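You operate a simulated robot arm through the tools that you are given. There is no shell and no other tool. Be economical: measure what you need, move in short steps, check, and stop when the job is done.

You run a simulated two-armed robot. Do the job below in one go: nothing can be reset, and whatever is moved stays where it is left.

JOB
Take the blue napkin from the fan bench and lay it out flat on the table.

The check looks at the end state, three seconds after you hand in, the way a careful person would. Anything else that was tipped, shoved, dropped, spilled or broken makes it a failure. Flat cloth is picked up by pressing the open fingertips on it (5 to 10 N) and closing them slowly along it; thin cloth reads only 2 to 8 mm in the jaws.

ROBOT AND FRAMES
Two 7-joint arms with two-finger parallel grippers on one trunk, on a base that drives. Base frame: it is fixed to the floor where the robot stands at the start and does not move with it; the origin is under the middle of the robot, x ahead of it, y to its left, z up; the surface under the hand at the start is at about z = 0.42. Units: m, degrees, N and s.
The left shoulder is at the start at [0.07, 0.134, 0.726], the right one opposite. With the tool pointing down near the work surface each hand reaches from about 0.18 to 0.64 m from the robot's upright axis, wherever it stands, measured 20 degrees to its own side. Places, roughly: blue napkin [0.5, 0.2, 0.4]; table [-1.4, -0.1, 0.9]. Payload 1.57 kg a hand.
Tool frame (each hand has its own): the origin (TCP) lies between the finger pads and is the grasp point; the fingertips stand 0.03 m ahead of it; z points along the fingers, y is the line along which they close. The gripper opens to 0.08 m. The fingers are 0.017 m wide and 0.012 m thick; the gripper's body (0.04 by 0.082 m) begins 0.08 m behind the TCP.
Orientation is told as [roll, pitch, yaw] about the base's x, y, z axes, in that order, counted from this pose: with the fingers straight down and closing along the base's y, the tool's x points along the base's -x, its y along +y and its z along -z.

CONTROLS
- The arms move only by the tool move_arm. It takes "left_commands", "right_commands" or both (then of equal length, played together; a hand with none holds still); each is one flat list of numbers, 7 for each row, row after row: the shift along the tool's x, y, z in m, then the turn, a rotation vector about the tool's x, y, z in degrees, then the opening in per cent of the stroke, from 0 (shut) to 100 (fully open). In form: [dx, dy, dz, ax, ay, az, hand, dx, dy, dz, ax, ay, az, hand, ...]. A call has 1 to 20 rows; each row is the pose to reach, as a shift and turn from the pose commanded when the call began, along the tool's axes at that moment. A row lasts 0.2 s, in which the tool goes at most 0.05 m and 8.6 degrees; a call with a longer step from one row to the next is refused whole, and so is a gripper value outside its range. A pose out of reach is approached as far as the arm can. The call stops where the force on the tool passes 40 N (or 10 N more than at its start, if that is more) or the arm is blocked; 0.2 s more then pass. Each finger travels about 0.153 m/s and halts on what it meets, pressing with about 21 N; the grip force reading is that of the motor and also rises with nothing between the fingers. The clock runs only during rows and for 0.2 s after the last one: add rows that repeat a pose to give the fingers time. It gives the time, the measured TCP pose, the force on the tool (base axes), the opening and the grip force at its end, in the units of the frame above (readings bear some noise), with the torque about the TCP (base axes, N m) and any sound that the robot's microphone picked up.
- Cameras (640 x 400 px; columns grow to the right, rows downward): "scene" is now at [0.1221, 0.0437, 0.9445]; the picture's right is [0.52, -0.86, 0.00], its down [-0.58, -0.35, -0.74] and it looks along [0.63, 0.38, -0.67] (base axes); focal length 269 px, centre (320, 200). "left" rides on the left gripper at [0.072, 0.007, -0.122] in its tool frame; the picture's right is [-0.09, 1.00, 0.00], its down [-0.84, -0.08, -0.54] and it looks along [-0.54, -0.05, 0.84] (tool axes); focal length 238 px, centre (320, 200). "right" rides on the right gripper at [0.072, -0.007, -0.122] in its tool frame; the picture's right is [0.09, 1.00, 0.00], its down [-0.84, 0.08, -0.54] and it looks along [-0.54, 0.05, 0.84] (tool axes); focal length 238 px, centre (320, 200). There is no depth. A picture from a camera that has moved, and an enlarged one, comes with that camera's place and axes in the base frame and with its lens.
- camera(camera): a new picture of that camera. No time passes.
- slide_trunk(by): slides the trunk up (or, below 0, down) by that many m; the arms and the scene camera ride with it, the base frame stays. It gives what a move gives, with no picture.
- steer(legs): drives the robot by 1 to 6 legs, each [ahead, left, turn to the left] in m, m and degrees, along the robot's own axes; the way and the turn of a leg run together, so that a leg with both is an arc; at most 1.5 m and 180 degrees a leg. The arms and the cameras ride along, it lands a little off, and it stops where it bumps. It gives what a move gives.
- pan_tilt(pan, tilt): turns the head with the scene camera to pan (to the left, within 86 degrees either way) and tilt (down, from -29 to 69), counted from straight ahead of the robot. It gives what a move gives.
- close_up(camera, box): a new picture of the part [left, top, right, bottom] of that camera's present view, enlarged. No time passes.
- sign_off(): hands the job in; it is judged then, once.

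Go step by step. Nothing tells you exact positions but the pictures and the camera data: compare them with the known pose of the tool, close in by small moves and look again before you grip or let go. The budget is 120 turns and 108 pictures, counting those below and the enlarged ones. Unless the task says otherwise, let go and move clear before handing in, and close with one line.

The tools are called after "Call:" as a command line: name --argument value ..., lists and objects as JSON in quotes. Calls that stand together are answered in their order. move_arm: Moves the arms, as the interface text tells. Its arguments: {"type":"object","properties":{"left_commands":{"type":"array"},"right_commands":{"type":"array"}},"required":[]} The other tools are called the same way: slide_trunk (by) slides the trunk up or down; steer (legs) drives the base; pan_tilt (pan, tilt) turns the head that bears the scene camera; camera (camera) takes a picture; close_up (camera, box) takes an enlarged picture of a part of a camera's view; sign_off () hands the job in.

At the start:

```text
time: 0.0
left_eef_pos: [0.4004, 0.343, 0.6431]
left_tool_rot: [0.1, 0.0, 0.0]
left_force: [0.1, -1.1, 0.2]
left_wrist_torque: [0.0, -0.03, -0.02]
left_width: 0.0801
left_finger_force: 0.2
right_eef_pos: [0.388, 0.0191, 0.5713]
right_tool_rot: [0.0, 0.0, 0.0]
right_force: [-0.3, -0.4, 0.4]
right_wrist_torque: [0.01, 0.03, 0.02]
right_width: 0.0801
right_finger_force: 0.0
trunk travel left (down, up): [-0.3, 0.64]
robot x, y, heading: [0.0009, -0.0012, -0.0]
head pan, tilt: [31.1, 42.3]
```

scene: 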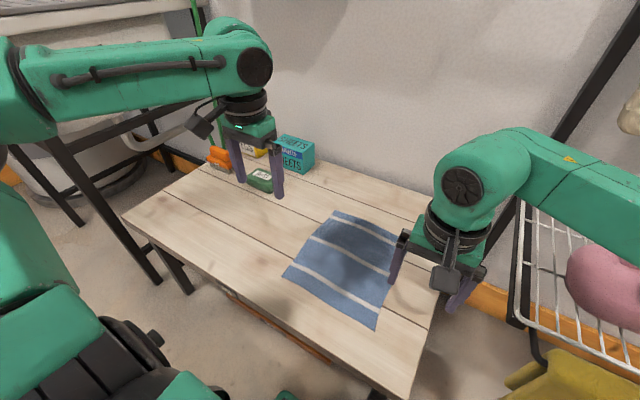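
right: 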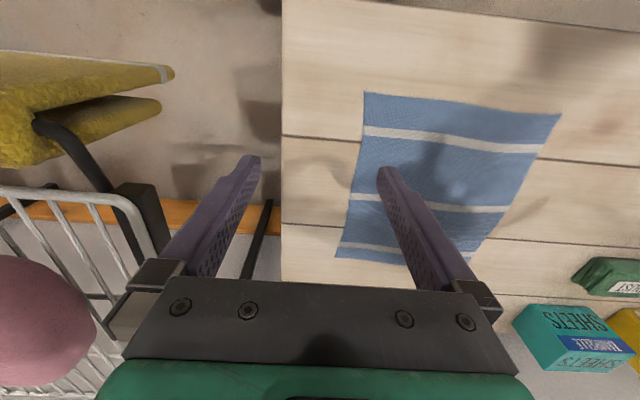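
left: 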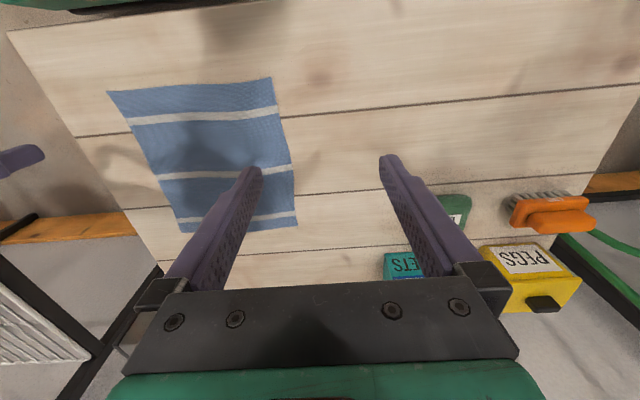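

The napkin lies flat on the bench, spanning about x 0.36–0.60 and y 0.06–0.28, with its near edge towards me. I plan to pinch the near edge with both hands, so first I take a closer look.

Call:
close_up --camera "scene" --box '[240, 180, 480, 350]'

Call:
move_arm --left_commands '[0, 0, 0, 0, 0, 8, 100, 0, 0, 0, 0, 0, 16, 100, 0, 0, 0, 0, 0, 24, 100, 0, 0, 0, 0, 0, 32, 100, 0, 0, 0, 0, 0, 40, 100, 0, 0, 0, 0, 0, 48, 100, 0, 0, 0, 0, 0, 56, 100, 0, 0, 0, 0, 0, 64, 100, 0, 0, 0, 0, 0, 72, 100, 0, 0, 0, 0, 0, 80, 100, 0, 0, 0, 0, 0, 88, 100, 0, 0, 0, 0, 0, 90, 100]' --right_commands '[0, 0, 0, 0, 0, -8, 100, 0, 0, 0, 0, 0, -16, 100, 0, 0, 0, 0, 0, -24, 100, 0, 0, 0, 0, 0, -32, 100, 0, 0, 0, 0, 0, -40, 100, 0, 0, 0, 0, 0, -48, 100, 0, 0, 0, 0, 0, -56, 100, 0, 0, 0, 0, 0, -64, 100, 0, 0, 0, 0, 0, -72, 100, 0, 0, 0, 0, 0, -80, 100, 0, 0, 0, 0, 0, -88, 100, 0, 0, 0, 0, 0, -90, 100]'

Call:
camera --camera "scene"

Call:
camera --camera "right"

Call:
camera --camera "left"

```text
2.35 times, centred on (360, 265) of scene
camera zoom: at [0.1221, 0.0437, 0.9445], right [0.52, -0.86, 0.0], down [-0.58, -0.35, -0.74], along [0.63, 0.38, -0.67], focal length 632 px, centre (226, 47)
```

zoom: 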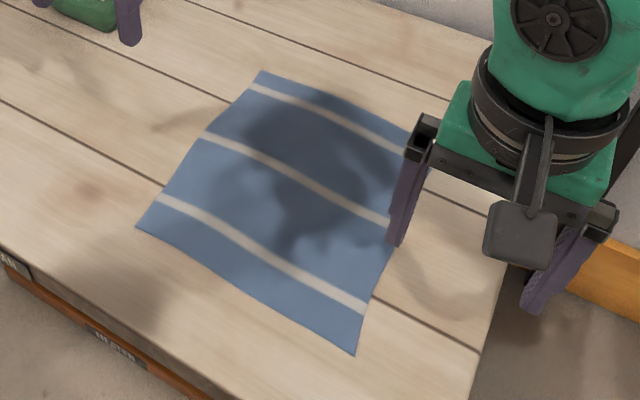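

```text
time: 2.6
left_eef_pos: [0.3999, 0.3431, 0.6435]
left_tool_rot: [0.1, 0.1, -90.1]
left_force: [-0.1, -0.2, 0.3]
left_wrist_torque: [0.01, 0.0, 0.01]
left_width: 0.08
left_finger_force: 0.1
right_eef_pos: [0.2833, -0.014, 0.6543]
right_tool_rot: [-2.2, 1.7, 82.3]
right_force: [-0.6, -0.5, 0.2]
right_wrist_torque: [0.02, -0.04, 0.0]
right_width: 0.0801
right_finger_force: 0.1
right hand out of reach, approached as far as the arm can: row 8, 9, 10, 11, 12
trunk travel left (down, up): [-0.3, 0.64]
robot x, y, heading: [-0.002, -0.0011, -0.0]
head pan, tilt: [31.1, 42.3]
```

```text
103 pictures are left
camera scene: at [0.1218, 0.0428, 0.9445], right [0.52, -0.86, 0.0], down [-0.58, -0.35, -0.74], along [0.63, 0.38, -0.67], focal length 269 px, centre (320, 200)
```

scene: 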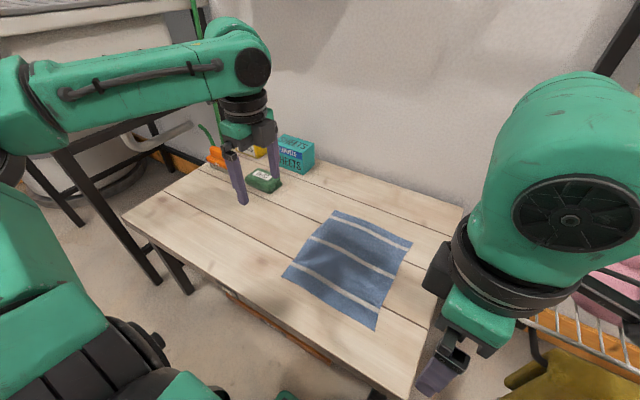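

```text
102 pictures are left
camera right: at [0.2745, -0.0821, 0.7773], right [-1.0, 0.04, -0.04], down [0.02, 0.86, 0.51], along [0.05, 0.51, -0.86], focal length 238 px, centre (320, 200)
```

right: 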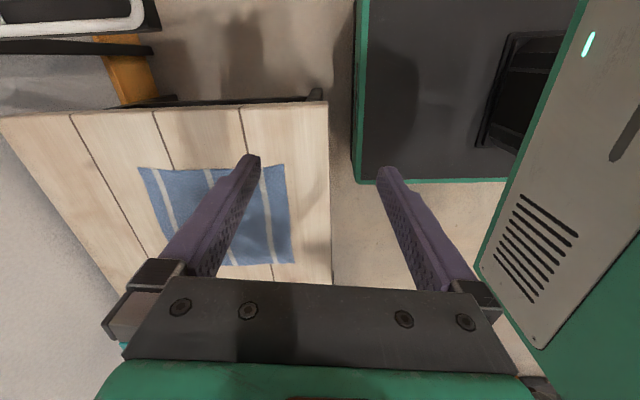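

```text
101 pictures are left
camera left: at [0.4083, 0.4139, 0.7652], right [1.0, -0.09, 0.0], down [-0.08, -0.84, 0.54], along [-0.05, -0.54, -0.84], focal length 238 px, centre (320, 200)
```

left: 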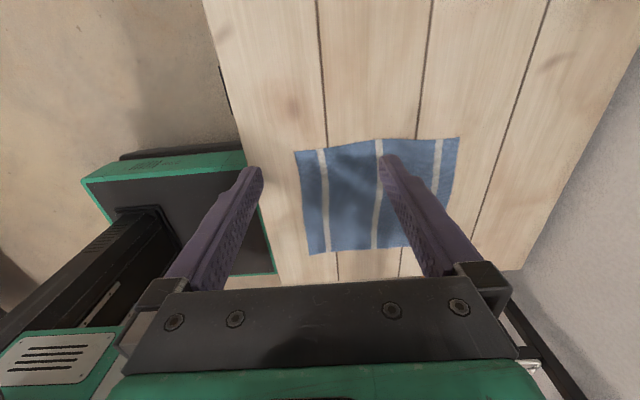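

The left hand took the sideways yaw, but the right ran out of reach because the napkin is off to my left. I shift the base left by 0.17 m so the hands straddle it.

Call:
steer --legs '[[0, 0.17, 0]]'

```text
time: 4.0
left_eef_pos: [0.3994, 0.5063, 0.6429]
left_tool_rot: [0.0, -0.1, -89.8]
left_force: [-0.2, -1.1, -0.6]
left_wrist_torque: [0.02, 0.04, -0.03]
left_width: 0.0801
left_finger_force: 0.1
right_eef_pos: [0.2818, 0.15, 0.6537]
right_tool_rot: [-2.2, 1.8, 82.4]
right_force: [0.3, 0.0, 0.5]
right_wrist_torque: [0.01, 0.03, 0.0]
right_width: 0.08
right_finger_force: 0.1
trunk travel left (down, up): [-0.3, 0.64]
robot x, y, heading: [0.0011, 0.1595, 0.3]
head pan, tilt: [31.1, 42.3]
```

Call:
move_arm --left_commands '[-0.04, 0, 0, 0, 0, 0, 100, -0.08, 0, 0, 0, 0, 0, 100, -0.12, 0, 0, 0, 0, 0, 100, -0.16, -0.01, 0, 0, 0, 0, 100, -0.2, -0.02, 0, 0, 0, 0, 100, -0.24, -0.02, 0, 0, 0, 0, 100]' --right_commands '[0.02, -0.02, 0, 0, 0, 0, 100, 0.04, -0.04, 0, 0, 0, 0, 100, 0.06, -0.06, 0, 0, 0, 0, 100, 0.07, -0.08, 0, 0, 0, 0, 100, 0.07, -0.1, 0, 0, 0, 0, 100, 0.07, -0.11, 0, 0, 0, 0, 100]'

Call:
camera --camera "scene"

Call:
camera --camera "right"

Call:
camera --camera "left"

```text
time: 5.4
left_eef_pos: [0.3786, 0.2651, 0.6444]
left_tool_rot: [-0.1, 0.0, -89.8]
left_force: [-0.4, 0.5, 0.5]
left_wrist_torque: [-0.02, -0.01, 0.01]
left_width: 0.0803
left_finger_force: 0.1
right_eef_pos: [0.2714, 0.1089, 0.6533]
right_tool_rot: [-2.2, 1.7, 82.3]
right_force: [-0.1, -1.0, -0.3]
right_wrist_torque: [-0.02, 0.04, 0.0]
right_width: 0.0799
right_finger_force: 0.1
right hand out of reach, approached as far as the arm can: row 1, 2, 3, 4, 5, 6
trunk travel left (down, up): [-0.3, 0.64]
robot x, y, heading: [-0.0017, 0.159, 0.4]
head pan, tilt: [31.1, 42.3]
```

```text
100 pictures are left
camera scene: at [0.1218, 0.205, 0.9445], right [0.52, -0.85, 0.0], down [-0.58, -0.35, -0.74], along [0.63, 0.38, -0.67], focal length 269 px, centre (320, 200)
```

scene: 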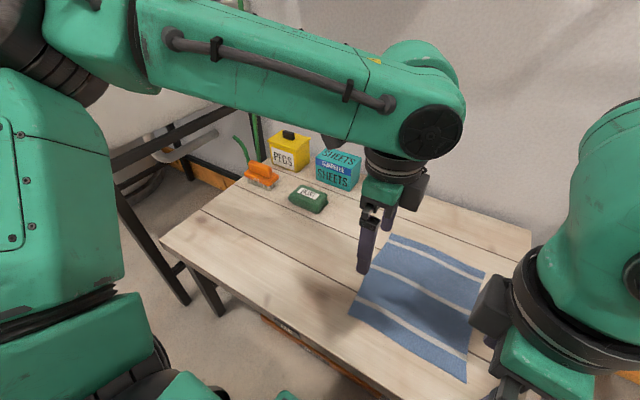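

```text
99 pictures are left
camera right: at [0.2628, 0.0407, 0.776], right [-1.0, 0.04, -0.04], down [0.02, 0.86, 0.51], along [0.05, 0.51, -0.86], focal length 238 px, centre (320, 200)
```

right: 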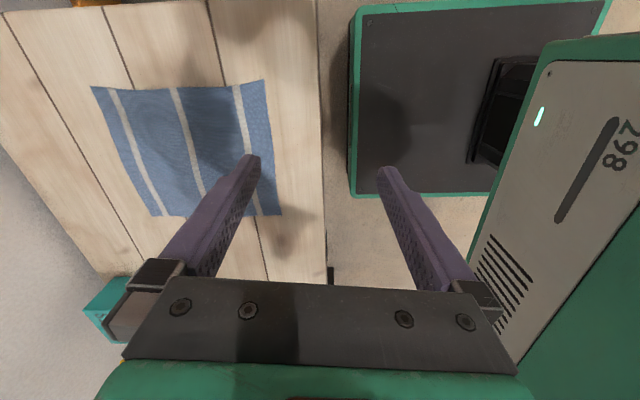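

```text
98 pictures are left
camera left: at [0.3868, 0.3359, 0.7667], right [1.0, -0.09, 0.0], down [-0.07, -0.84, 0.54], along [-0.05, -0.54, -0.84], focal length 238 px, centre (320, 200)
```

left: 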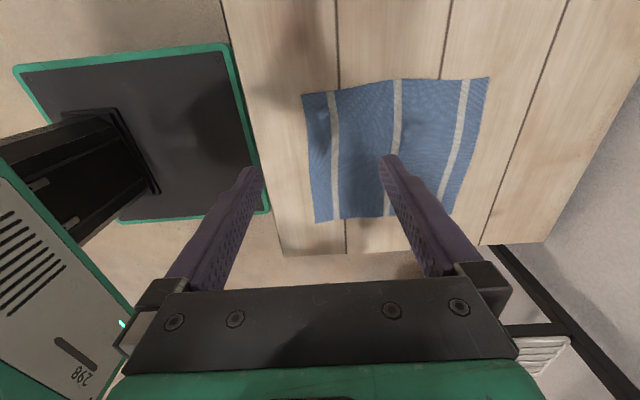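

The right wrist is at a joint limit near +82°. I turn it the other way towards -90°, as the left hand managed that.

Call:
move_arm --right_commands '[0, 0, 0, 0, 0, 8.5, 100, 0, 0, 0, 0, 0, 17, 100, 0, 0, 0, 0, 0, 25.5, 100, 0, 0, 0, 0, 0, 34, 100, 0, 0, 0, 0, 0, 42.5, 100, 0, 0, 0, 0, 0, 51, 100, 0, 0, 0, 0, 0, 59.5, 100, 0, 0, 0, 0, 0, 68, 100, 0, 0, 0, 0, 0, 76.5, 100, 0, 0, 0, 0, 0, 85, 100, 0, 0, 0, 0, 0, 93.5, 100, 0, 0, 0, 0, 0, 102, 100, 0, 0, 0, 0, 0, 110.5, 100, 0, 0, 0, 0, 0, 119, 100, 0, 0, 0, 0, 0, 127.5, 100, 0, 0, 0, 0, 0, 136, 100, 0, 0, 0, 0, 0, 144.5, 100, 0, 0, 0, 0, 0, 153, 100, 0, 0, 0, 0, 0, 161.5, 100, 0, 0, 0, 0, 0, 170, 100]'

Call:
camera --camera "scene"

```text
time: 9.6
left_eef_pos: [0.3798, 0.2654, 0.6449]
left_tool_rot: [0.0, 0.1, -89.8]
left_force: [-0.9, 0.0, -0.6]
left_wrist_torque: [0.01, 0.01, 0.05]
left_width: 0.0798
left_finger_force: 0.0
right_eef_pos: [0.2745, 0.1086, 0.6543]
right_tool_rot: [1.9, -2.1, -87.8]
right_force: [-0.3, -0.1, -0.1]
right_wrist_torque: [0.0, -0.01, 0.0]
right_width: 0.0798
right_finger_force: 0.1
trunk travel left (down, up): [-0.3, 0.64]
robot x, y, heading: [0.0015, 0.1593, 0.4]
head pan, tilt: [31.1, 42.3]
```

```text
97 pictures are left
camera scene: at [0.1217, 0.2055, 0.9445], right [0.52, -0.85, 0.0], down [-0.57, -0.35, -0.74], along [0.63, 0.38, -0.67], focal length 269 px, centre (320, 200)
```

scene: 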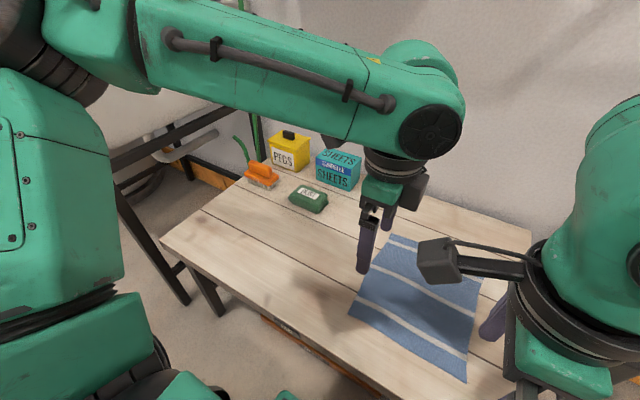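

Call:
move_arm --left_commands '[0, 0.005, 0.02, 0, 0, 0, 50, 0, 0.005, 0.04, 0, 0, 0, 50, 0, 0.005, 0.06, 0, 0, 0, 50, 0, 0.005, 0.08, 0, 0, 0, 50]' --right_commands '[-0.01, 0.03, 0.02, 1, -1, 1, 50, -0.02, 0.06, 0.04, 2, -1.9, 2, 50, -0.027, 0.09, 0.06, 2.1, -1.9, 2.2, 50, -0.027, 0.11, 0.08, 2.1, -1.9, 2.2, 50]'

Call:
camera --camera "scene"

Call:
camera --camera "right"

Call:
camera --camera "left"

```text
time: 10.6
left_eef_pos: [0.3839, 0.2666, 0.562]
left_tool_rot: [0.1, -0.1, -89.8]
left_force: [-1.0, 0.0, 0.3]
left_wrist_torque: [0.01, 0.02, 0.01]
left_width: 0.0402
left_finger_force: 0.0
right_eef_pos: [0.3897, 0.0828, 0.5797]
right_tool_rot: [-0.1, -3.9, -89.8]
right_force: [0.1, 0.2, 0.9]
right_wrist_torque: [0.0, 0.01, 0.01]
right_width: 0.0398
right_finger_force: 0.0
trunk travel left (down, up): [-0.3, 0.64]
robot x, y, heading: [-0.001, 0.1607, 0.2]
head pan, tilt: [31.1, 42.3]
```

```text
96 pictures are left
camera scene: at [0.1221, 0.2055, 0.9444], right [0.52, -0.85, 0.0], down [-0.58, -0.35, -0.74], along [0.63, 0.38, -0.67], focal length 269 px, centre (320, 200)
```

scene: 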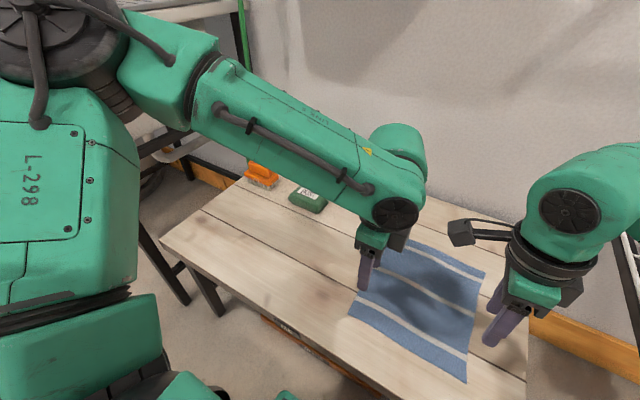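

```text
95 pictures are left
camera right: at [0.3816, 0.1639, 0.6955], right [1.0, 0.1, -0.01], down [0.08, -0.8, 0.6], along [0.05, -0.6, -0.8], focal length 238 px, centre (320, 200)
```

right: 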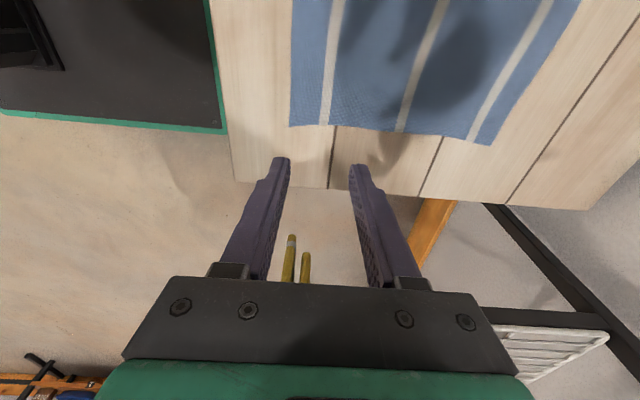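

```text
94 pictures are left
camera left: at [0.3914, 0.3376, 0.6838], right [1.0, -0.09, 0.0], down [-0.07, -0.84, 0.54], along [-0.05, -0.54, -0.84], focal length 238 px, centre (320, 200)
```

left: 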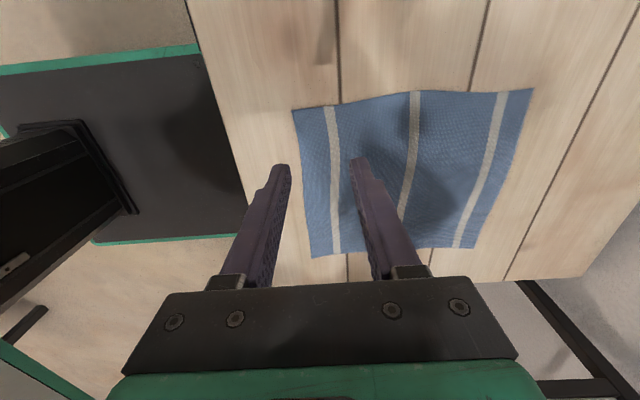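

The corner estimates agree across all three views: near edge at x≈0.355, y 0.064 to 0.284. I level the right hand and bring both to just above the cloth.

Call:
move_arm --left_commands '[0, 0.002, 0.03, 0, 0, 0, 50, 0, 0.002, 0.06, 0, 0, 0, 50, 0, 0.002, 0.08, 0, 0, 0, 50, 0, 0.002, 0.095, 0, 0, 0, 50, 0, 0.002, 0.1, 0, 0, 0, 50]' --right_commands '[0, -0.002, 0.03, 0, 3.9, 0, 50, 0, -0.003, 0.06, 0, 3.9, 0, 50, 0, -0.003, 0.09, 0, 3.9, 0, 50, 0, -0.003, 0.11, 0, 3.9, 0, 50, 0, -0.003, 0.117, 0, 3.9, 0, 50]'

Call:
camera --camera "right"

Call:
camera --camera "left"

```text
time: 11.8
left_eef_pos: [0.3861, 0.2662, 0.4614]
left_tool_rot: [0.0, 0.0, -89.8]
left_force: [-0.3, 0.1, 0.3]
left_wrist_torque: [0.0, 0.0, -0.02]
left_width: 0.0402
left_finger_force: 0.1
right_eef_pos: [0.3862, 0.0737, 0.4622]
right_tool_rot: [-0.1, -0.1, -89.8]
right_force: [-1.3, 0.1, 0.2]
right_wrist_torque: [0.0, -0.01, 0.01]
right_width: 0.0401
right_finger_force: 0.1
trunk travel left (down, up): [-0.3, 0.64]
robot x, y, heading: [-0.0003, 0.164, 0.4]
head pan, tilt: [31.1, 42.3]
```

```text
93 pictures are left
camera right: at [0.3795, 0.1463, 0.5837], right [1.0, 0.1, 0.0], down [0.08, -0.84, 0.54], along [0.05, -0.54, -0.84], focal length 238 px, centre (320, 200)
```

right: 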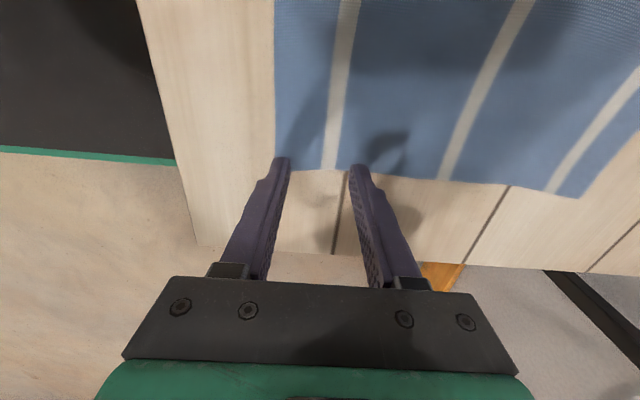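

```text
92 pictures are left
camera left: at [0.3934, 0.3383, 0.5832], right [1.0, -0.09, 0.0], down [-0.07, -0.84, 0.54], along [-0.05, -0.54, -0.84], focal length 238 px, centre (320, 200)
```

left: 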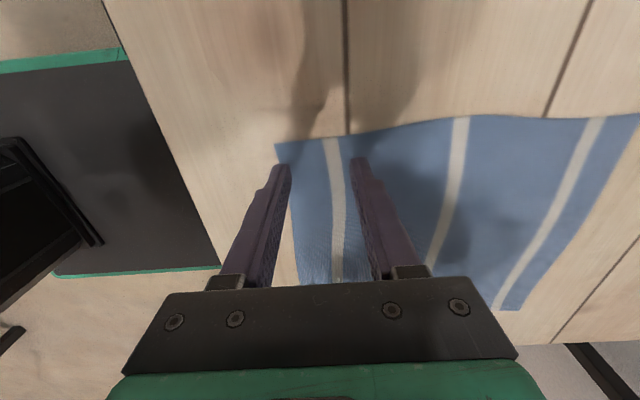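

Call:
move_arm --left_commands '[0, 0.008, 0, 0, 0, 0, 50, 0, 0.008, 0.004, 0, 0, 0, 50, 0, 0.008, 0.008, 0, 0, 0, 50, 0, 0.008, 0.01, 0, 0, 0, 50, 0, 0.008, 0.01, 0, 0, 0, 50]' --right_commands '[0.009, 0.006, 0, 0, 0, 0, 50, 0.009, 0.006, 0.004, 0, 0, 0, 50, 0.009, 0.006, 0.008, 0, 0, 0, 50, 0.009, 0.006, 0.011, 0, 0, 0, 50, 0.009, 0.006, 0.011, 0, 0, 0, 50]'

```text
time: 13.0
left_eef_pos: [0.3951, 0.2665, 0.4514]
left_tool_rot: [0.1, 0.1, -89.7]
left_force: [0.8, -0.2, -0.7]
left_wrist_torque: [0.0, 0.01, 0.02]
left_width: 0.0399
left_finger_force: 0.0
right_eef_pos: [0.3906, 0.0841, 0.4526]
right_tool_rot: [0.0, -0.1, -89.8]
right_force: [1.1, 0.3, 0.0]
right_wrist_torque: [-0.02, -0.02, -0.01]
right_width: 0.04
right_finger_force: 0.0
trunk travel left (down, up): [-0.3, 0.64]
robot x, y, heading: [0.0001, 0.1618, 0.2]
head pan, tilt: [31.1, 42.3]
```

Call:
move_arm --left_commands '[0, 0, 0.001, 0, 0, 0, 50, 0, 0, 0.002, 0, 0, 0, 50, 0, 0, 0.002, 0, 0, 0, 50]' --right_commands '[0, 0, 0.001, 0, 0, 0, 50, 0, 0, 0.002, 0, 0, 0, 50, 0, 0, 0.003, 0, 0, 0, 50]'

```text
time: 13.8
left_eef_pos: [0.395, 0.2669, 0.4519]
left_tool_rot: [0.1, 0.0, -89.8]
left_force: [-0.9, 0.7, 8.7]
left_wrist_torque: [0.04, 0.18, -0.02]
left_width: 0.0403
left_finger_force: 0.6
right_eef_pos: [0.391, 0.0839, 0.4514]
right_tool_rot: [0.0, 0.1, -89.7]
right_force: [0.3, 0.4, 2.3]
right_wrist_torque: [0.01, -0.03, 0.0]
right_width: 0.0402
right_finger_force: 0.0
trunk travel left (down, up): [-0.3, 0.64]
robot x, y, heading: [-0.0009, 0.1579, -0.2]
head pan, tilt: [31.1, 42.3]
```

Left presses with 8.7 N and right with 2.3 N. I press the right a little more and close both slowly.

Call:
move_arm --left_commands '[0, 0, 0, 0, 0, 0, 50, 0, 0, 0, 0, 0, 0, 47, 0, 0, 0, 0, 0, 0, 44, 0, 0, 0, 0, 0, 0, 41, 0, 0, 0, 0, 0, 0, 38, 0, 0, 0, 0, 0, 0, 35, 0, 0, 0, 0, 0, 0, 32, 0, 0, 0, 0, 0, 0, 29, 0, 0, 0, 0, 0, 0, 26, 0, 0, 0, 0, 0, 0, 23, 0, 0, 0, 0, 0, 0, 20, 0, 0, 0, 0, 0, 0, 17, 0, 0, 0, 0, 0, 0, 14, 0, 0, 0, 0, 0, 0, 11, 0, 0, 0, 0, 0, 0, 8, 0, 0, 0, 0, 0, 0, 5, 0, 0, 0, 0, 0, 0, 2, 0, 0, 0, 0, 0, 0, 0, 0, 0, 0, 0, 0, 0, 0, 0, 0, 0, 0, 0, 0, 0]' --right_commands '[0, 0, 0.001, 0, 0, 0, 50, 0, 0, 0.0012, 0, 0, 0, 47, 0, 0, 0.0012, 0, 0, 0, 44, 0, 0, 0.0012, 0, 0, 0, 41, 0, 0, 0.0012, 0, 0, 0, 38, 0, 0, 0.0012, 0, 0, 0, 35, 0, 0, 0.0012, 0, 0, 0, 32, 0, 0, 0.0012, 0, 0, 0, 29, 0, 0, 0.0012, 0, 0, 0, 26, 0, 0, 0.0012, 0, 0, 0, 23, 0, 0, 0.0012, 0, 0, 0, 20, 0, 0, 0.0012, 0, 0, 0, 17, 0, 0, 0.0012, 0, 0, 0, 14, 0, 0, 0.0012, 0, 0, 0, 11, 0, 0, 0.0012, 0, 0, 0, 8, 0, 0, 0.0012, 0, 0, 0, 5, 0, 0, 0.0012, 0, 0, 0, 2, 0, 0, 0.0012, 0, 0, 0, 0, 0, 0, 0.0012, 0, 0, 0, 0, 0, 0, 0.0012, 0, 0, 0, 0]'

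Call:
camera --camera "right"

Call:
camera --camera "left"

Call:
camera --camera "scene"

```text
time: 18.0
left_eef_pos: [0.3942, 0.2664, 0.4529]
left_tool_rot: [0.3, 0.0, -89.8]
left_force: [0.0, 0.6, -0.3]
left_wrist_torque: [0.04, 0.02, 0.02]
left_width: 0.0018
left_finger_force: 21.0
right_eef_pos: [0.3894, 0.0832, 0.4509]
right_tool_rot: [0.3, 0.0, -89.7]
right_force: [-4.5, -0.3, 38.9]
right_wrist_torque: [-0.07, 0.35, 0.02]
right_width: 0.0074
right_finger_force: 20.9
trunk travel left (down, up): [-0.3, 0.64]
robot x, y, heading: [-0.0035, 0.162, 0.2]
head pan, tilt: [31.1, 42.3]
```

```text
91 pictures are left
camera right: at [0.3825, 0.1559, 0.5722], right [1.0, 0.1, 0.0], down [0.08, -0.84, 0.54], along [0.05, -0.54, -0.84], focal length 238 px, centre (320, 200)
```

right: 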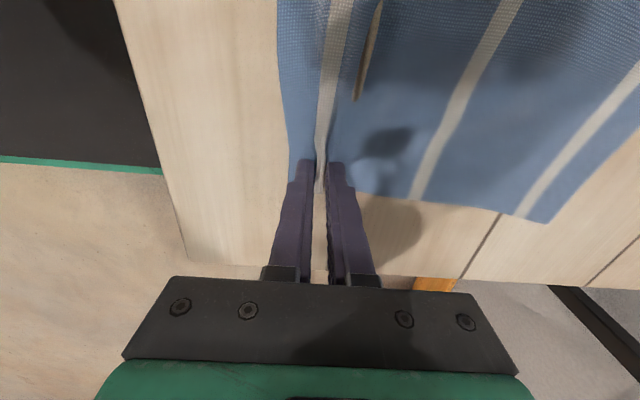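

```text
90 pictures are left
camera left: at [0.4003, 0.3383, 0.5742], right [1.0, -0.09, 0.0], down [-0.08, -0.84, 0.54], along [-0.04, -0.54, -0.84], focal length 238 px, centre (320, 200)
```

left: 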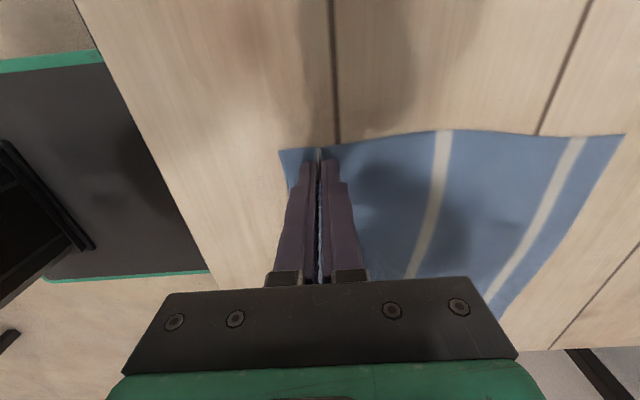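

```text
89 pictures are left
camera scene: at [0.1177, 0.2062, 0.9451], right [0.52, -0.85, 0.0], down [-0.57, -0.35, -0.74], along [0.64, 0.38, -0.67], focal length 269 px, centre (320, 200)
```

scene: 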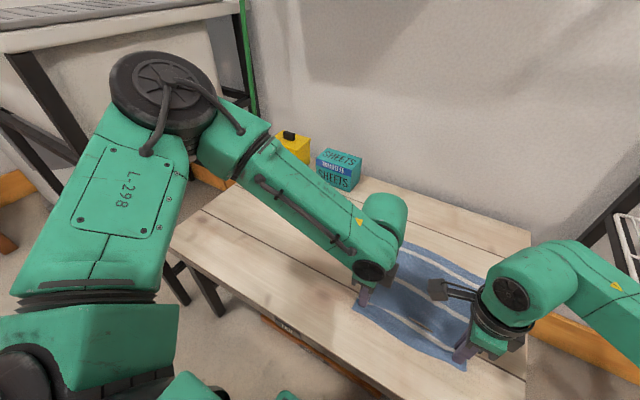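

Both grips are closed, with the right holding a fold at 7.4 mm and the left reading 1.8 mm. I lift a little to test them.

Call:
move_arm --left_commands '[0, 0, -0.005, 0, 0, 0, 0, 0, 0, -0.015, 0, 0, 0, 0, 0, 0, -0.03, 0, 0, 0, 0, 0, 0, -0.04, 0, 0, 0, 0]' --right_commands '[0, 0, -0.005, 0, 0, 0, 0, 0, 0, -0.015, 0, 0, 0, 0, 0, 0, -0.03, 0, 0, 0, 0, 0, 0, -0.04, 0, 0, 0, 0]'

Call:
camera --camera "right"

Call:
camera --camera "left"

Call:
close_up --camera "scene" --box '[320, 220, 540, 380]'

```text
time: 19.0
left_eef_pos: [0.3957, 0.2651, 0.4905]
left_tool_rot: [0.1, 0.0, -89.8]
left_force: [0.5, 0.3, -0.7]
left_wrist_torque: [-0.04, -0.02, -0.01]
left_width: 0.0015
left_finger_force: 21.3
right_eef_pos: [0.3899, 0.0861, 0.488]
right_tool_rot: [-0.1, -0.1, -89.8]
right_force: [-0.2, -0.3, 0.1]
right_wrist_torque: [-0.03, -0.02, 0.02]
right_width: 0.0069
right_finger_force: 21.0
trunk travel left (down, up): [-0.3, 0.64]
robot x, y, heading: [0.0001, 0.1603, 0.1]
head pan, tilt: [31.1, 42.3]
```

```text
88 pictures are left
camera right: at [0.3828, 0.1572, 0.6092], right [1.0, 0.1, 0.0], down [0.08, -0.84, 0.54], along [0.05, -0.54, -0.84], focal length 238 px, centre (320, 200)
```

right: 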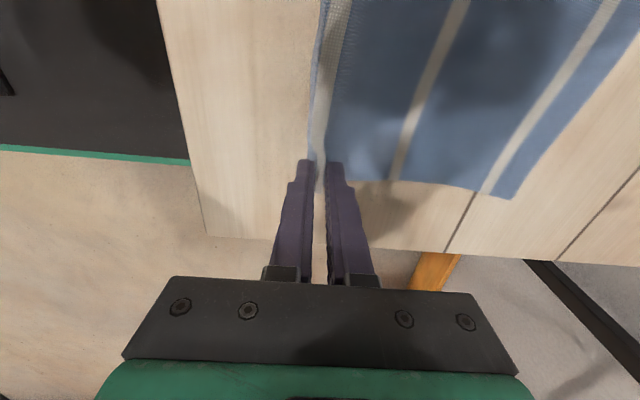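

```text
87 pictures are left
camera left: at [0.4031, 0.3372, 0.6126], right [1.0, -0.09, 0.0], down [-0.07, -0.84, 0.54], along [-0.05, -0.54, -0.84], focal length 238 px, centre (320, 200)
```

left: 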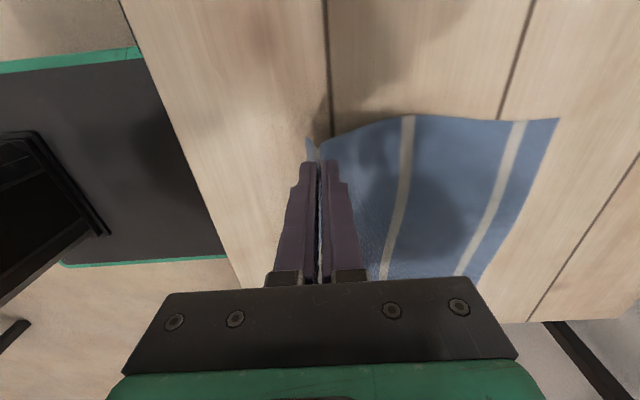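

```text
2.50 times, centred on (430, 300) of scene
camera zoom: at [0.1216, 0.2055, 0.9444], right [0.52, -0.85, 0.0], down [-0.57, -0.35, -0.74], along [0.63, 0.38, -0.67], focal length 672 px, centre (45, -50)
```

zoom: 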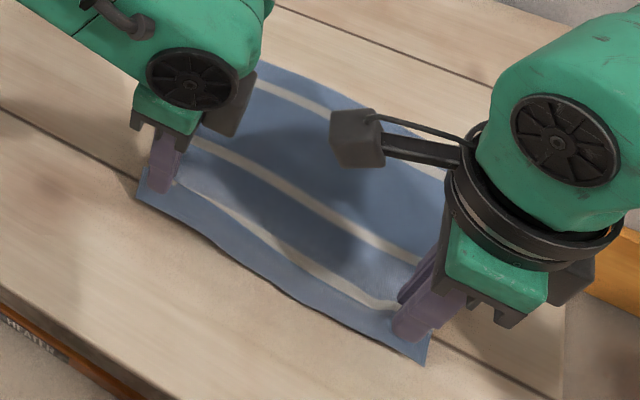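

Both hands hold the cloth. I lift higher.

Call:
slide_trunk --by 0.3

Call:
camera --camera "scene"

```text
time: 22.0
left_eef_pos: [0.3965, 0.2656, 0.7914]
left_tool_rot: [0.0, 0.0, -89.8]
left_force: [0.1, -0.5, 0.1]
left_wrist_torque: [0.01, -0.02, 0.01]
left_width: 0.0016
left_finger_force: 21.7
right_eef_pos: [0.3914, 0.0856, 0.7881]
right_tool_rot: [-0.1, 0.0, -89.8]
right_force: [-0.4, 0.8, 0.6]
right_wrist_torque: [-0.01, -0.02, -0.03]
right_width: 0.0068
right_finger_force: 21.1
trunk travel left (down, up): [-0.6, 0.34]
robot x, y, heading: [0.0044, 0.1586, -0.0]
head pan, tilt: [31.1, 42.3]
```

```text
85 pictures are left
camera scene: at [0.1218, 0.2055, 1.2444], right [0.52, -0.85, 0.0], down [-0.57, -0.35, -0.74], along [0.63, 0.38, -0.67], focal length 269 px, centre (320, 200)
```

scene: 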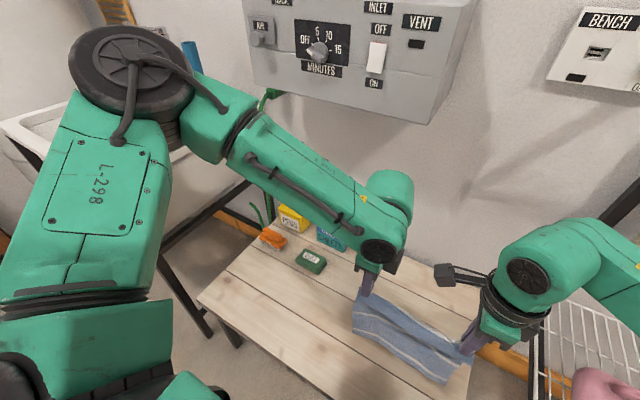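

The napkin hangs from both hands. Before driving I look to both sides.

Call:
pan_tilt --pan 86 --tilt 25

Call:
camera --camera "scene"

Call:
pan_tilt --pan -86 --tilt 25

Call:
camera --camera "scene"

```text
time: 23.3
left_eef_pos: [0.3957, 0.2658, 0.7909]
left_tool_rot: [0.0, 0.1, -89.8]
left_force: [0.4, 0.7, 0.8]
left_wrist_torque: [-0.01, -0.03, 0.01]
left_width: 0.0017
left_finger_force: 21.2
right_eef_pos: [0.3897, 0.0858, 0.7893]
right_tool_rot: [-0.1, 0.0, -89.9]
right_force: [0.2, -0.2, -1.1]
right_wrist_torque: [0.01, -0.01, -0.03]
right_width: 0.0071
right_finger_force: 20.7
trunk travel left (down, up): [-0.6, 0.34]
robot x, y, heading: [-0.0012, 0.1624, 0.5]
head pan, tilt: [85.9, 25.0]
```

```text
84 pictures are left
camera scene: at [0.0568, 0.2541, 1.2711], right [1.0, -0.07, 0.0], down [-0.03, -0.42, -0.91], along [0.06, 0.9, -0.42], focal length 269 px, centre (320, 200)
```

scene: 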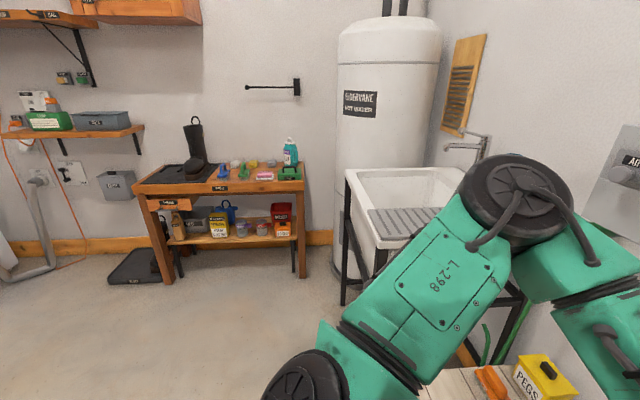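

```text
time: 25.9
left_eef_pos: [0.3959, 0.265, 0.7908]
left_tool_rot: [0.0, 0.1, -89.8]
left_force: [-0.1, 0.8, -0.4]
left_wrist_torque: [-0.08, 0.03, 0.0]
left_width: 0.0018
left_finger_force: 21.0
right_eef_pos: [0.3901, 0.0846, 0.7883]
right_tool_rot: [-0.1, 0.0, -89.9]
right_force: [0.1, -0.3, 1.6]
right_wrist_torque: [0.03, 0.02, 0.0]
right_width: 0.0066
right_finger_force: 21.0
trunk travel left (down, up): [-0.6, 0.34]
robot x, y, heading: [-0.0033, 0.1621, 0.2]
head pan, tilt: [-85.9, 25.0]
```

```text
83 pictures are left
camera scene: at [0.0573, 0.0703, 1.2711], right [-1.0, -0.07, 0.0], down [-0.03, 0.42, -0.91], along [0.07, -0.9, -0.42], focal length 269 px, centre (320, 200)
```

scene: 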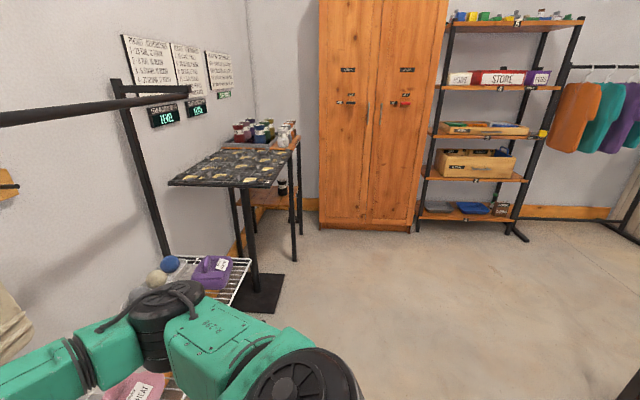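

There is open floor on both sides. I back off 0.3 m and turn left 90°, then look towards the table.

Call:
steer --legs '[[-0.35, 0, 0], [0, 0, 90]]'

Call:
pan_tilt --pan 70 --tilt 25

Call:
camera --camera "scene"

```text
time: 31.9
left_eef_pos: [-0.4528, 0.5599, 0.7899]
left_tool_rot: [0.0, 0.0, -1.4]
left_force: [-0.5, 0.1, -1.1]
left_wrist_torque: [0.01, 0.07, -0.01]
left_width: 0.0018
left_finger_force: 20.9
right_eef_pos: [-0.2715, 0.5506, 0.788]
right_tool_rot: [-0.1, 0.0, -1.4]
right_force: [0.2, 1.7, 0.6]
right_wrist_torque: [0.04, 0.0, 0.03]
right_width: 0.007
right_finger_force: 20.9
trunk travel left (down, up): [-0.6, 0.34]
robot x, y, heading: [-0.3574, 0.161, 88.6]
head pan, tilt: [-85.9, 25.0]
```

```text
time: 34.3
left_eef_pos: [-0.4509, 0.56, 0.7902]
left_tool_rot: [0.1, 0.0, -1.4]
left_force: [0.1, 0.5, -0.3]
left_wrist_torque: [0.01, -0.01, -0.01]
left_width: 0.0016
left_finger_force: 21.1
right_eef_pos: [-0.2704, 0.5493, 0.7871]
right_tool_rot: [-0.2, 0.1, -1.5]
right_force: [-0.5, -0.2, -0.5]
right_wrist_torque: [-0.03, 0.01, -0.03]
right_width: 0.0068
right_finger_force: 20.9
trunk travel left (down, up): [-0.6, 0.34]
robot x, y, heading: [-0.359, 0.1644, 88.4]
head pan, tilt: [70.0, 25.0]
```

```text
82 pictures are left
camera scene: at [-0.4421, 0.2459, 1.2711], right [0.37, 0.93, 0.0], down [0.39, -0.15, -0.91], along [-0.84, 0.33, -0.42], focal length 269 px, centre (320, 200)
```

scene: 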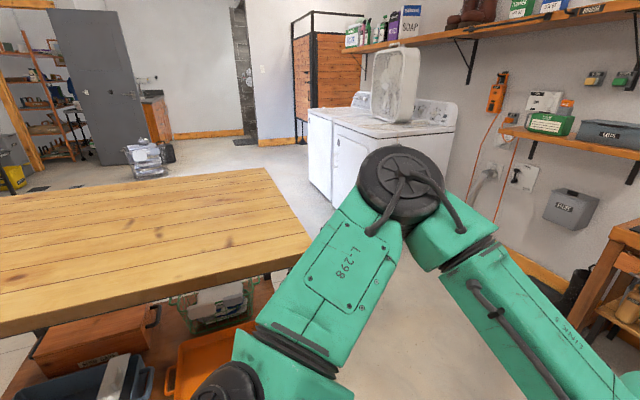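

The table is bare here; its near edge is around x≈-0.95 and the top at z≈0.9. I raise the trunk and turn to face it.

Call:
slide_trunk --by 0.3

Call:
steer --legs '[[0, 0, 91.5]]'

Call:
pan_tilt --pan 0 --tilt 42

Call:
camera --camera "scene"

Call:
camera --camera "right"

Call:
camera --camera "left"

```text
time: 37.3
left_eef_pos: [-0.452, 0.5602, 1.0911]
left_tool_rot: [-0.1, 0.0, -1.5]
left_force: [-0.1, 0.0, -0.2]
left_wrist_torque: [0.02, 0.03, -0.02]
left_width: 0.0016
left_finger_force: 20.9
right_eef_pos: [-0.2719, 0.5481, 1.0888]
right_tool_rot: [0.0, 0.0, -1.4]
right_force: [0.4, -0.7, -0.3]
right_wrist_torque: [0.03, 0.04, 0.03]
right_width: 0.0069
right_finger_force: 20.6
trunk travel left (down, up): [-0.9, 0.04]
robot x, y, heading: [-0.3545, 0.1636, 88.6]
head pan, tilt: [70.0, 25.0]
```

```text
time: 41.6
left_eef_pos: [-0.7528, 0.0537, 1.0902]
left_tool_rot: [0.0, 0.1, 90.7]
left_force: [0.0, 0.2, -0.7]
left_wrist_torque: [0.01, 0.01, -0.04]
left_width: 0.0019
left_finger_force: 20.9
right_eef_pos: [-0.7487, 0.2352, 1.0877]
right_tool_rot: [-0.1, -0.1, 90.6]
right_force: [-1.1, -1.2, 0.2]
right_wrist_torque: [0.02, 0.06, 0.0]
right_width: 0.002
right_finger_force: 20.5
trunk travel left (down, up): [-0.9, 0.04]
robot x, y, heading: [-0.3559, 0.16, -179.3]
head pan, tilt: [70.0, 25.0]
```

```text
time: 43.0
left_eef_pos: [-0.7532, 0.0542, 1.0911]
left_tool_rot: [0.0, 0.0, 90.7]
left_force: [-0.4, -0.4, 0.0]
left_wrist_torque: [-0.03, 0.02, -0.04]
left_width: 0.0018
left_finger_force: 21.2
right_eef_pos: [-0.7493, 0.2345, 1.0877]
right_tool_rot: [-0.1, -0.1, 90.7]
right_force: [0.0, 0.8, -0.3]
right_wrist_torque: [-0.02, 0.02, -0.02]
right_width: 0.0024
right_finger_force: 21.1
trunk travel left (down, up): [-0.9, 0.04]
robot x, y, heading: [-0.3589, 0.1608, -179.2]
head pan, tilt: [0.0, 42.0]
```

```text
81 pictures are left
camera scene: at [-0.4914, 0.1604, 1.5449], right [-0.01, 1.0, 0.0], down [0.67, 0.01, -0.74], along [-0.74, -0.01, -0.67], focal length 269 px, centre (320, 200)
```

scene: 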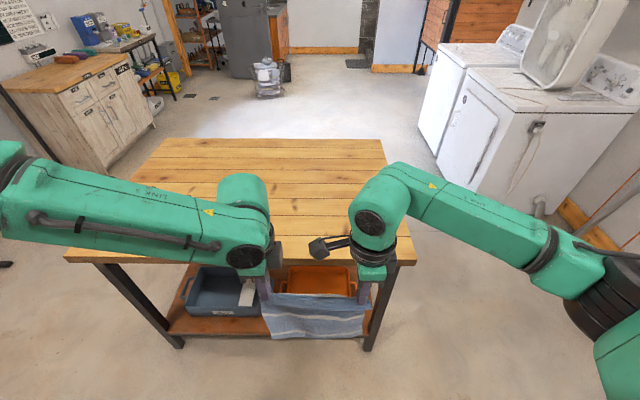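

```text
80 pictures are left
camera right: at [-0.7422, 0.1626, 1.2095], right [-0.99, -0.1, 0.0], down [-0.09, 0.84, 0.54], along [-0.05, 0.54, -0.84], focal length 238 px, centre (320, 200)
```

right: 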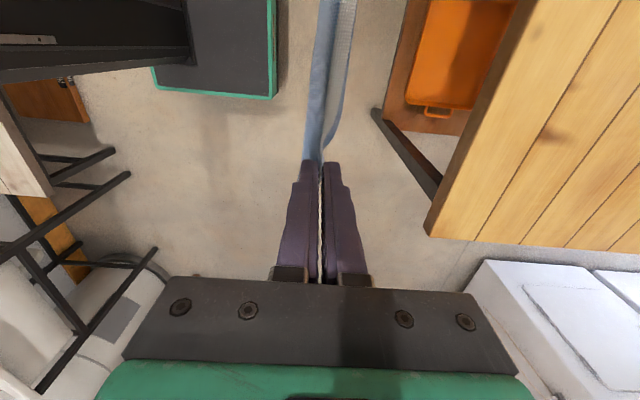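

```text
79 pictures are left
camera left: at [-0.7585, -0.0187, 1.2126], right [-1.0, 0.08, 0.0], down [0.07, 0.84, 0.54], along [0.04, 0.54, -0.84], focal length 238 px, centre (320, 200)
```

left: 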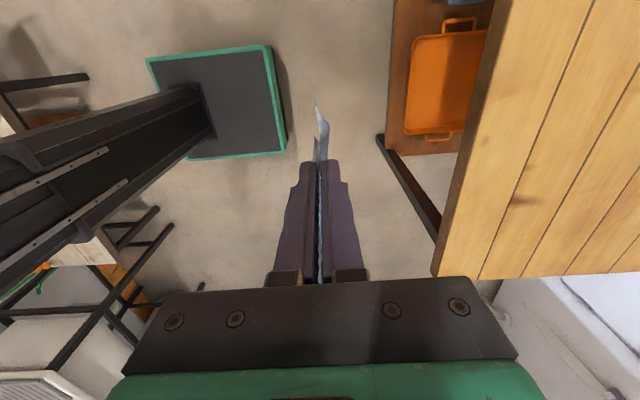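

I face the table now. The right grip's reading dropped to 2.4 mm, so I check the hold and the table corner up close.

Call:
close_up --camera "scene" --box '[220, 220, 440, 360]'

Call:
close_up --camera "right" --box '[260, 60, 500, 260]'

```text
2.86 times, centred on (330, 290) of scene
camera zoom: at [-0.4914, 0.1604, 1.5449], right [-0.01, 1.0, 0.0], down [0.67, 0.01, -0.74], along [-0.74, -0.01, -0.67], focal length 768 px, centre (291, -57)
```

zoom: 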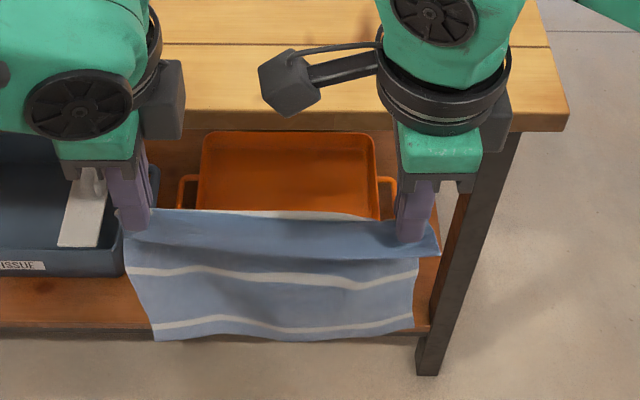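

```text
2.00 times, centred on (380, 160) of right
camera zoom: at [-0.7422, 0.1626, 1.2095], right [-0.99, -0.1, 0.0], down [-0.09, 0.84, 0.54], along [-0.05, 0.54, -0.84], focal length 477 px, centre (200, 280)
```

zoom: 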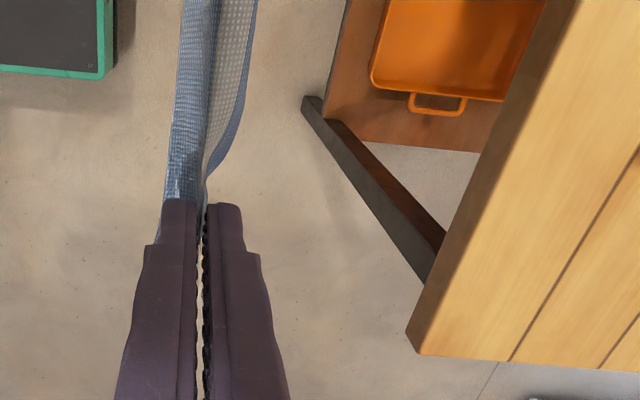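

The fold is held, with a short flap of the near edge on my side. I triangulate the table top at z≈0.865, near edge x≈-0.97, right corner y≈0.445. I raise the hands by 0.10 m so the hem clears the table, then drive up to it.

Call:
move_arm --left_commands '[0, 0, -0.015, 0, 0, 0, 0, 0, 0, -0.03, 0, 0, 0, 0, 0, 0, -0.045, 0, 0, 0, 0, 0, 0, -0.06, 0, 0, 0, 0, 0, 0, -0.075, 0, 0, 0, 0, 0, 0, -0.09, 0, 0, 0, 0, 0, 0, -0.1, 0, 0, 0, 0]' --right_commands '[0, 0, -0.015, 0, 0, 0, 0, 0, 0, -0.03, 0, 0, 0, 0, 0, 0, -0.045, 0, 0, 0, 0, 0, 0, -0.06, 0, 0, 0, 0, 0, 0, -0.075, 0, 0, 0, 0, 0, 0, -0.09, 0, 0, 0, 0, 0, 0, -0.1, 0, 0, 0, 0]'

Call:
steer --legs '[[0.17, 0, 0], [0.17, 0, 0]]'

Call:
camera --camera "scene"

```text
time: 44.6
left_eef_pos: [-0.7523, 0.0537, 1.1894]
left_tool_rot: [0.0, 0.0, 90.7]
left_force: [0.7, 0.3, 0.1]
left_wrist_torque: [-0.01, 0.01, 0.0]
left_width: 0.0017
left_finger_force: 20.6
right_eef_pos: [-0.7483, 0.2345, 1.1888]
right_tool_rot: [0.0, 0.1, 90.7]
right_force: [-0.4, 0.5, 0.3]
right_wrist_torque: [-0.01, 0.0, 0.0]
right_width: 0.002
right_finger_force: 21.0
trunk travel left (down, up): [-0.9, 0.04]
robot x, y, heading: [-0.357, 0.1629, -179.3]
head pan, tilt: [0.0, 42.0]
```

```text
time: 47.1
left_eef_pos: [-1.0839, 0.0489, 1.1904]
left_tool_rot: [0.2, -0.1, 90.8]
left_force: [0.0, -0.8, -0.4]
left_wrist_torque: [-0.02, 0.02, -0.06]
left_width: 0.002
left_finger_force: 21.3
right_eef_pos: [-1.0814, 0.2305, 1.1909]
right_tool_rot: [0.0, 0.1, 90.7]
right_force: [-0.5, 0.2, -0.2]
right_wrist_torque: [0.0, 0.04, -0.01]
right_width: 0.0023
right_finger_force: 20.5
trunk travel left (down, up): [-0.9, 0.04]
robot x, y, heading: [-0.6922, 0.1576, -179.4]
head pan, tilt: [0.0, 42.0]
```

```text
76 pictures are left
camera scene: at [-0.8229, 0.1566, 1.5453], right [-0.01, 1.0, 0.0], down [0.67, 0.01, -0.74], along [-0.74, -0.01, -0.67], focal length 269 px, centre (320, 200)
```

scene: 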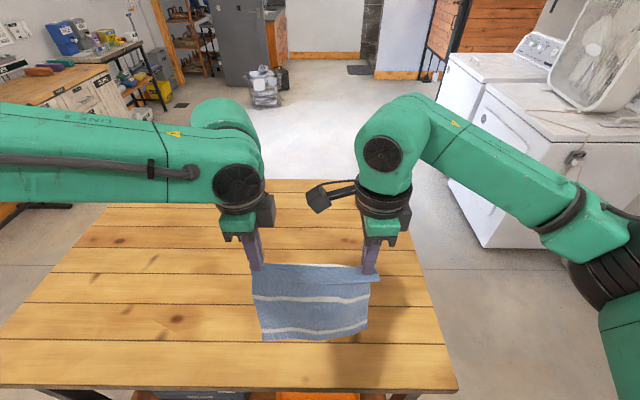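

The hem is just above the table; I raise the trunk a bit and reach the hands forward 0.2 m.

Call:
slide_trunk --by 0.035

Call:
move_arm --left_commands '[0, 0.02, 0, 0, 0, 0, 0, 0, 0.04, 0, 0, 0, 0, 0, 0, 0.06, 0, 0, 0, 0, 0, 0, 0.08, 0, 0, 0, 0, 0, 0, 0.1, 0, 0, 0, 0, 0, 0, 0.12, 0, 0, 0, 0, 0, 0, 0.14, 0, 0, 0, 0, 0, 0, 0.16, 0, 0, 0, 0, 0, 0, 0.18, 0, 0, 0, 0, 0, 0, 0.195, 0, 0, 0, 0, 0, 0, 0.2, 0, 0, 0, 0, 0]' --right_commands '[0, 0.02, 0, 0, 0, 0, 0, 0, 0.04, 0, 0, 0, 0, 0, 0, 0.06, 0, 0, 0, 0, 0, 0, 0.08, 0, 0, 0, 0, 0, 0, 0.1, 0, 0, 0, 0, 0, 0, 0.12, 0, 0, 0, 0, 0, 0, 0.14, 0, 0, 0, 0, 0, 0, 0.16, 0, 0, 0, 0, 0, 0, 0.18, 0, 0, 0, 0, 0, 0, 0.195, 0, 0, 0, 0, 0, 0, 0.2, 0, 0, 0, 0, 0]'

Call:
camera --camera "scene"

Call:
camera --camera "right"

```text
time: 47.9
left_eef_pos: [-1.0886, 0.0501, 1.2257]
left_tool_rot: [0.1, 0.0, 90.7]
left_force: [0.0, -0.1, -0.4]
left_wrist_torque: [-0.05, 0.02, 0.03]
left_width: 0.0019
left_finger_force: 20.8
right_eef_pos: [-1.0845, 0.2299, 1.2236]
right_tool_rot: [-0.1, 0.0, 90.7]
right_force: [1.0, -0.3, -0.1]
right_wrist_torque: [-0.01, -0.03, -0.03]
right_width: 0.0025
right_finger_force: 20.5
trunk travel left (down, up): [-0.935, 0.005]
robot x, y, heading: [-0.6928, 0.1578, -179.5]
head pan, tilt: [0.0, 42.0]
```

```text
time: 50.3
left_eef_pos: [-1.2191, 0.0032, 1.2283]
left_tool_rot: [0.3, -0.3, 90.6]
left_force: [-7.6, 23.3, 0.3]
left_wrist_torque: [0.68, 0.22, 0.09]
left_width: 0.0017
left_finger_force: 21.0
left hand out of reach, approached as far as the arm can: row 5, 6, 7, 8, 9, 10, 11
right_eef_pos: [-1.2838, 0.2254, 1.224]
right_tool_rot: [-0.1, 0.3, 91.0]
right_force: [7.3, -23.8, 0.8]
right_wrist_torque: [-0.64, -0.23, 0.12]
right_width: 0.0016
right_finger_force: 21.0
trunk travel left (down, up): [-0.935, 0.005]
robot x, y, heading: [-0.694, 0.1584, -179.2]
head pan, tilt: [0.0, 42.0]
```

```text
75 pictures are left
camera scene: at [-0.8267, 0.1554, 1.5799], right [-0.01, 1.0, 0.0], down [0.67, 0.01, -0.74], along [-0.74, -0.01, -0.67], focal length 269 px, centre (320, 200)
```

scene: 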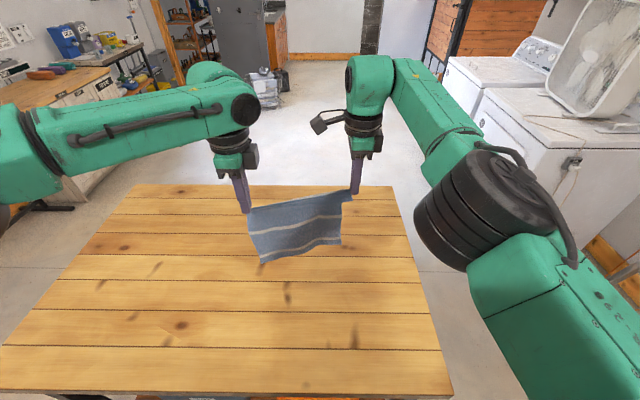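

```text
74 pictures are left
camera right: at [-1.2761, 0.1542, 1.3452], right [-0.99, -0.11, 0.0], down [-0.09, 0.84, 0.54], along [-0.06, 0.53, -0.84], focal length 238 px, centre (320, 200)
```

right: 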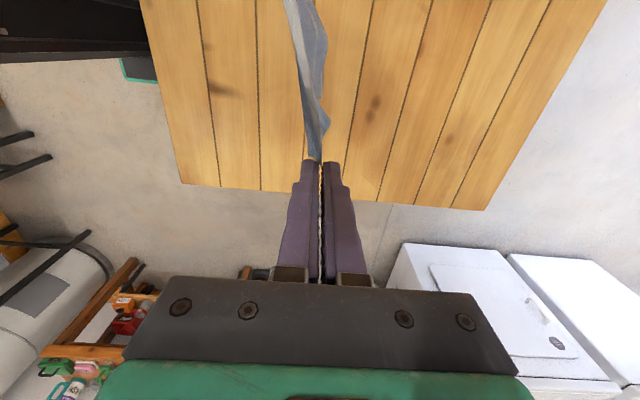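

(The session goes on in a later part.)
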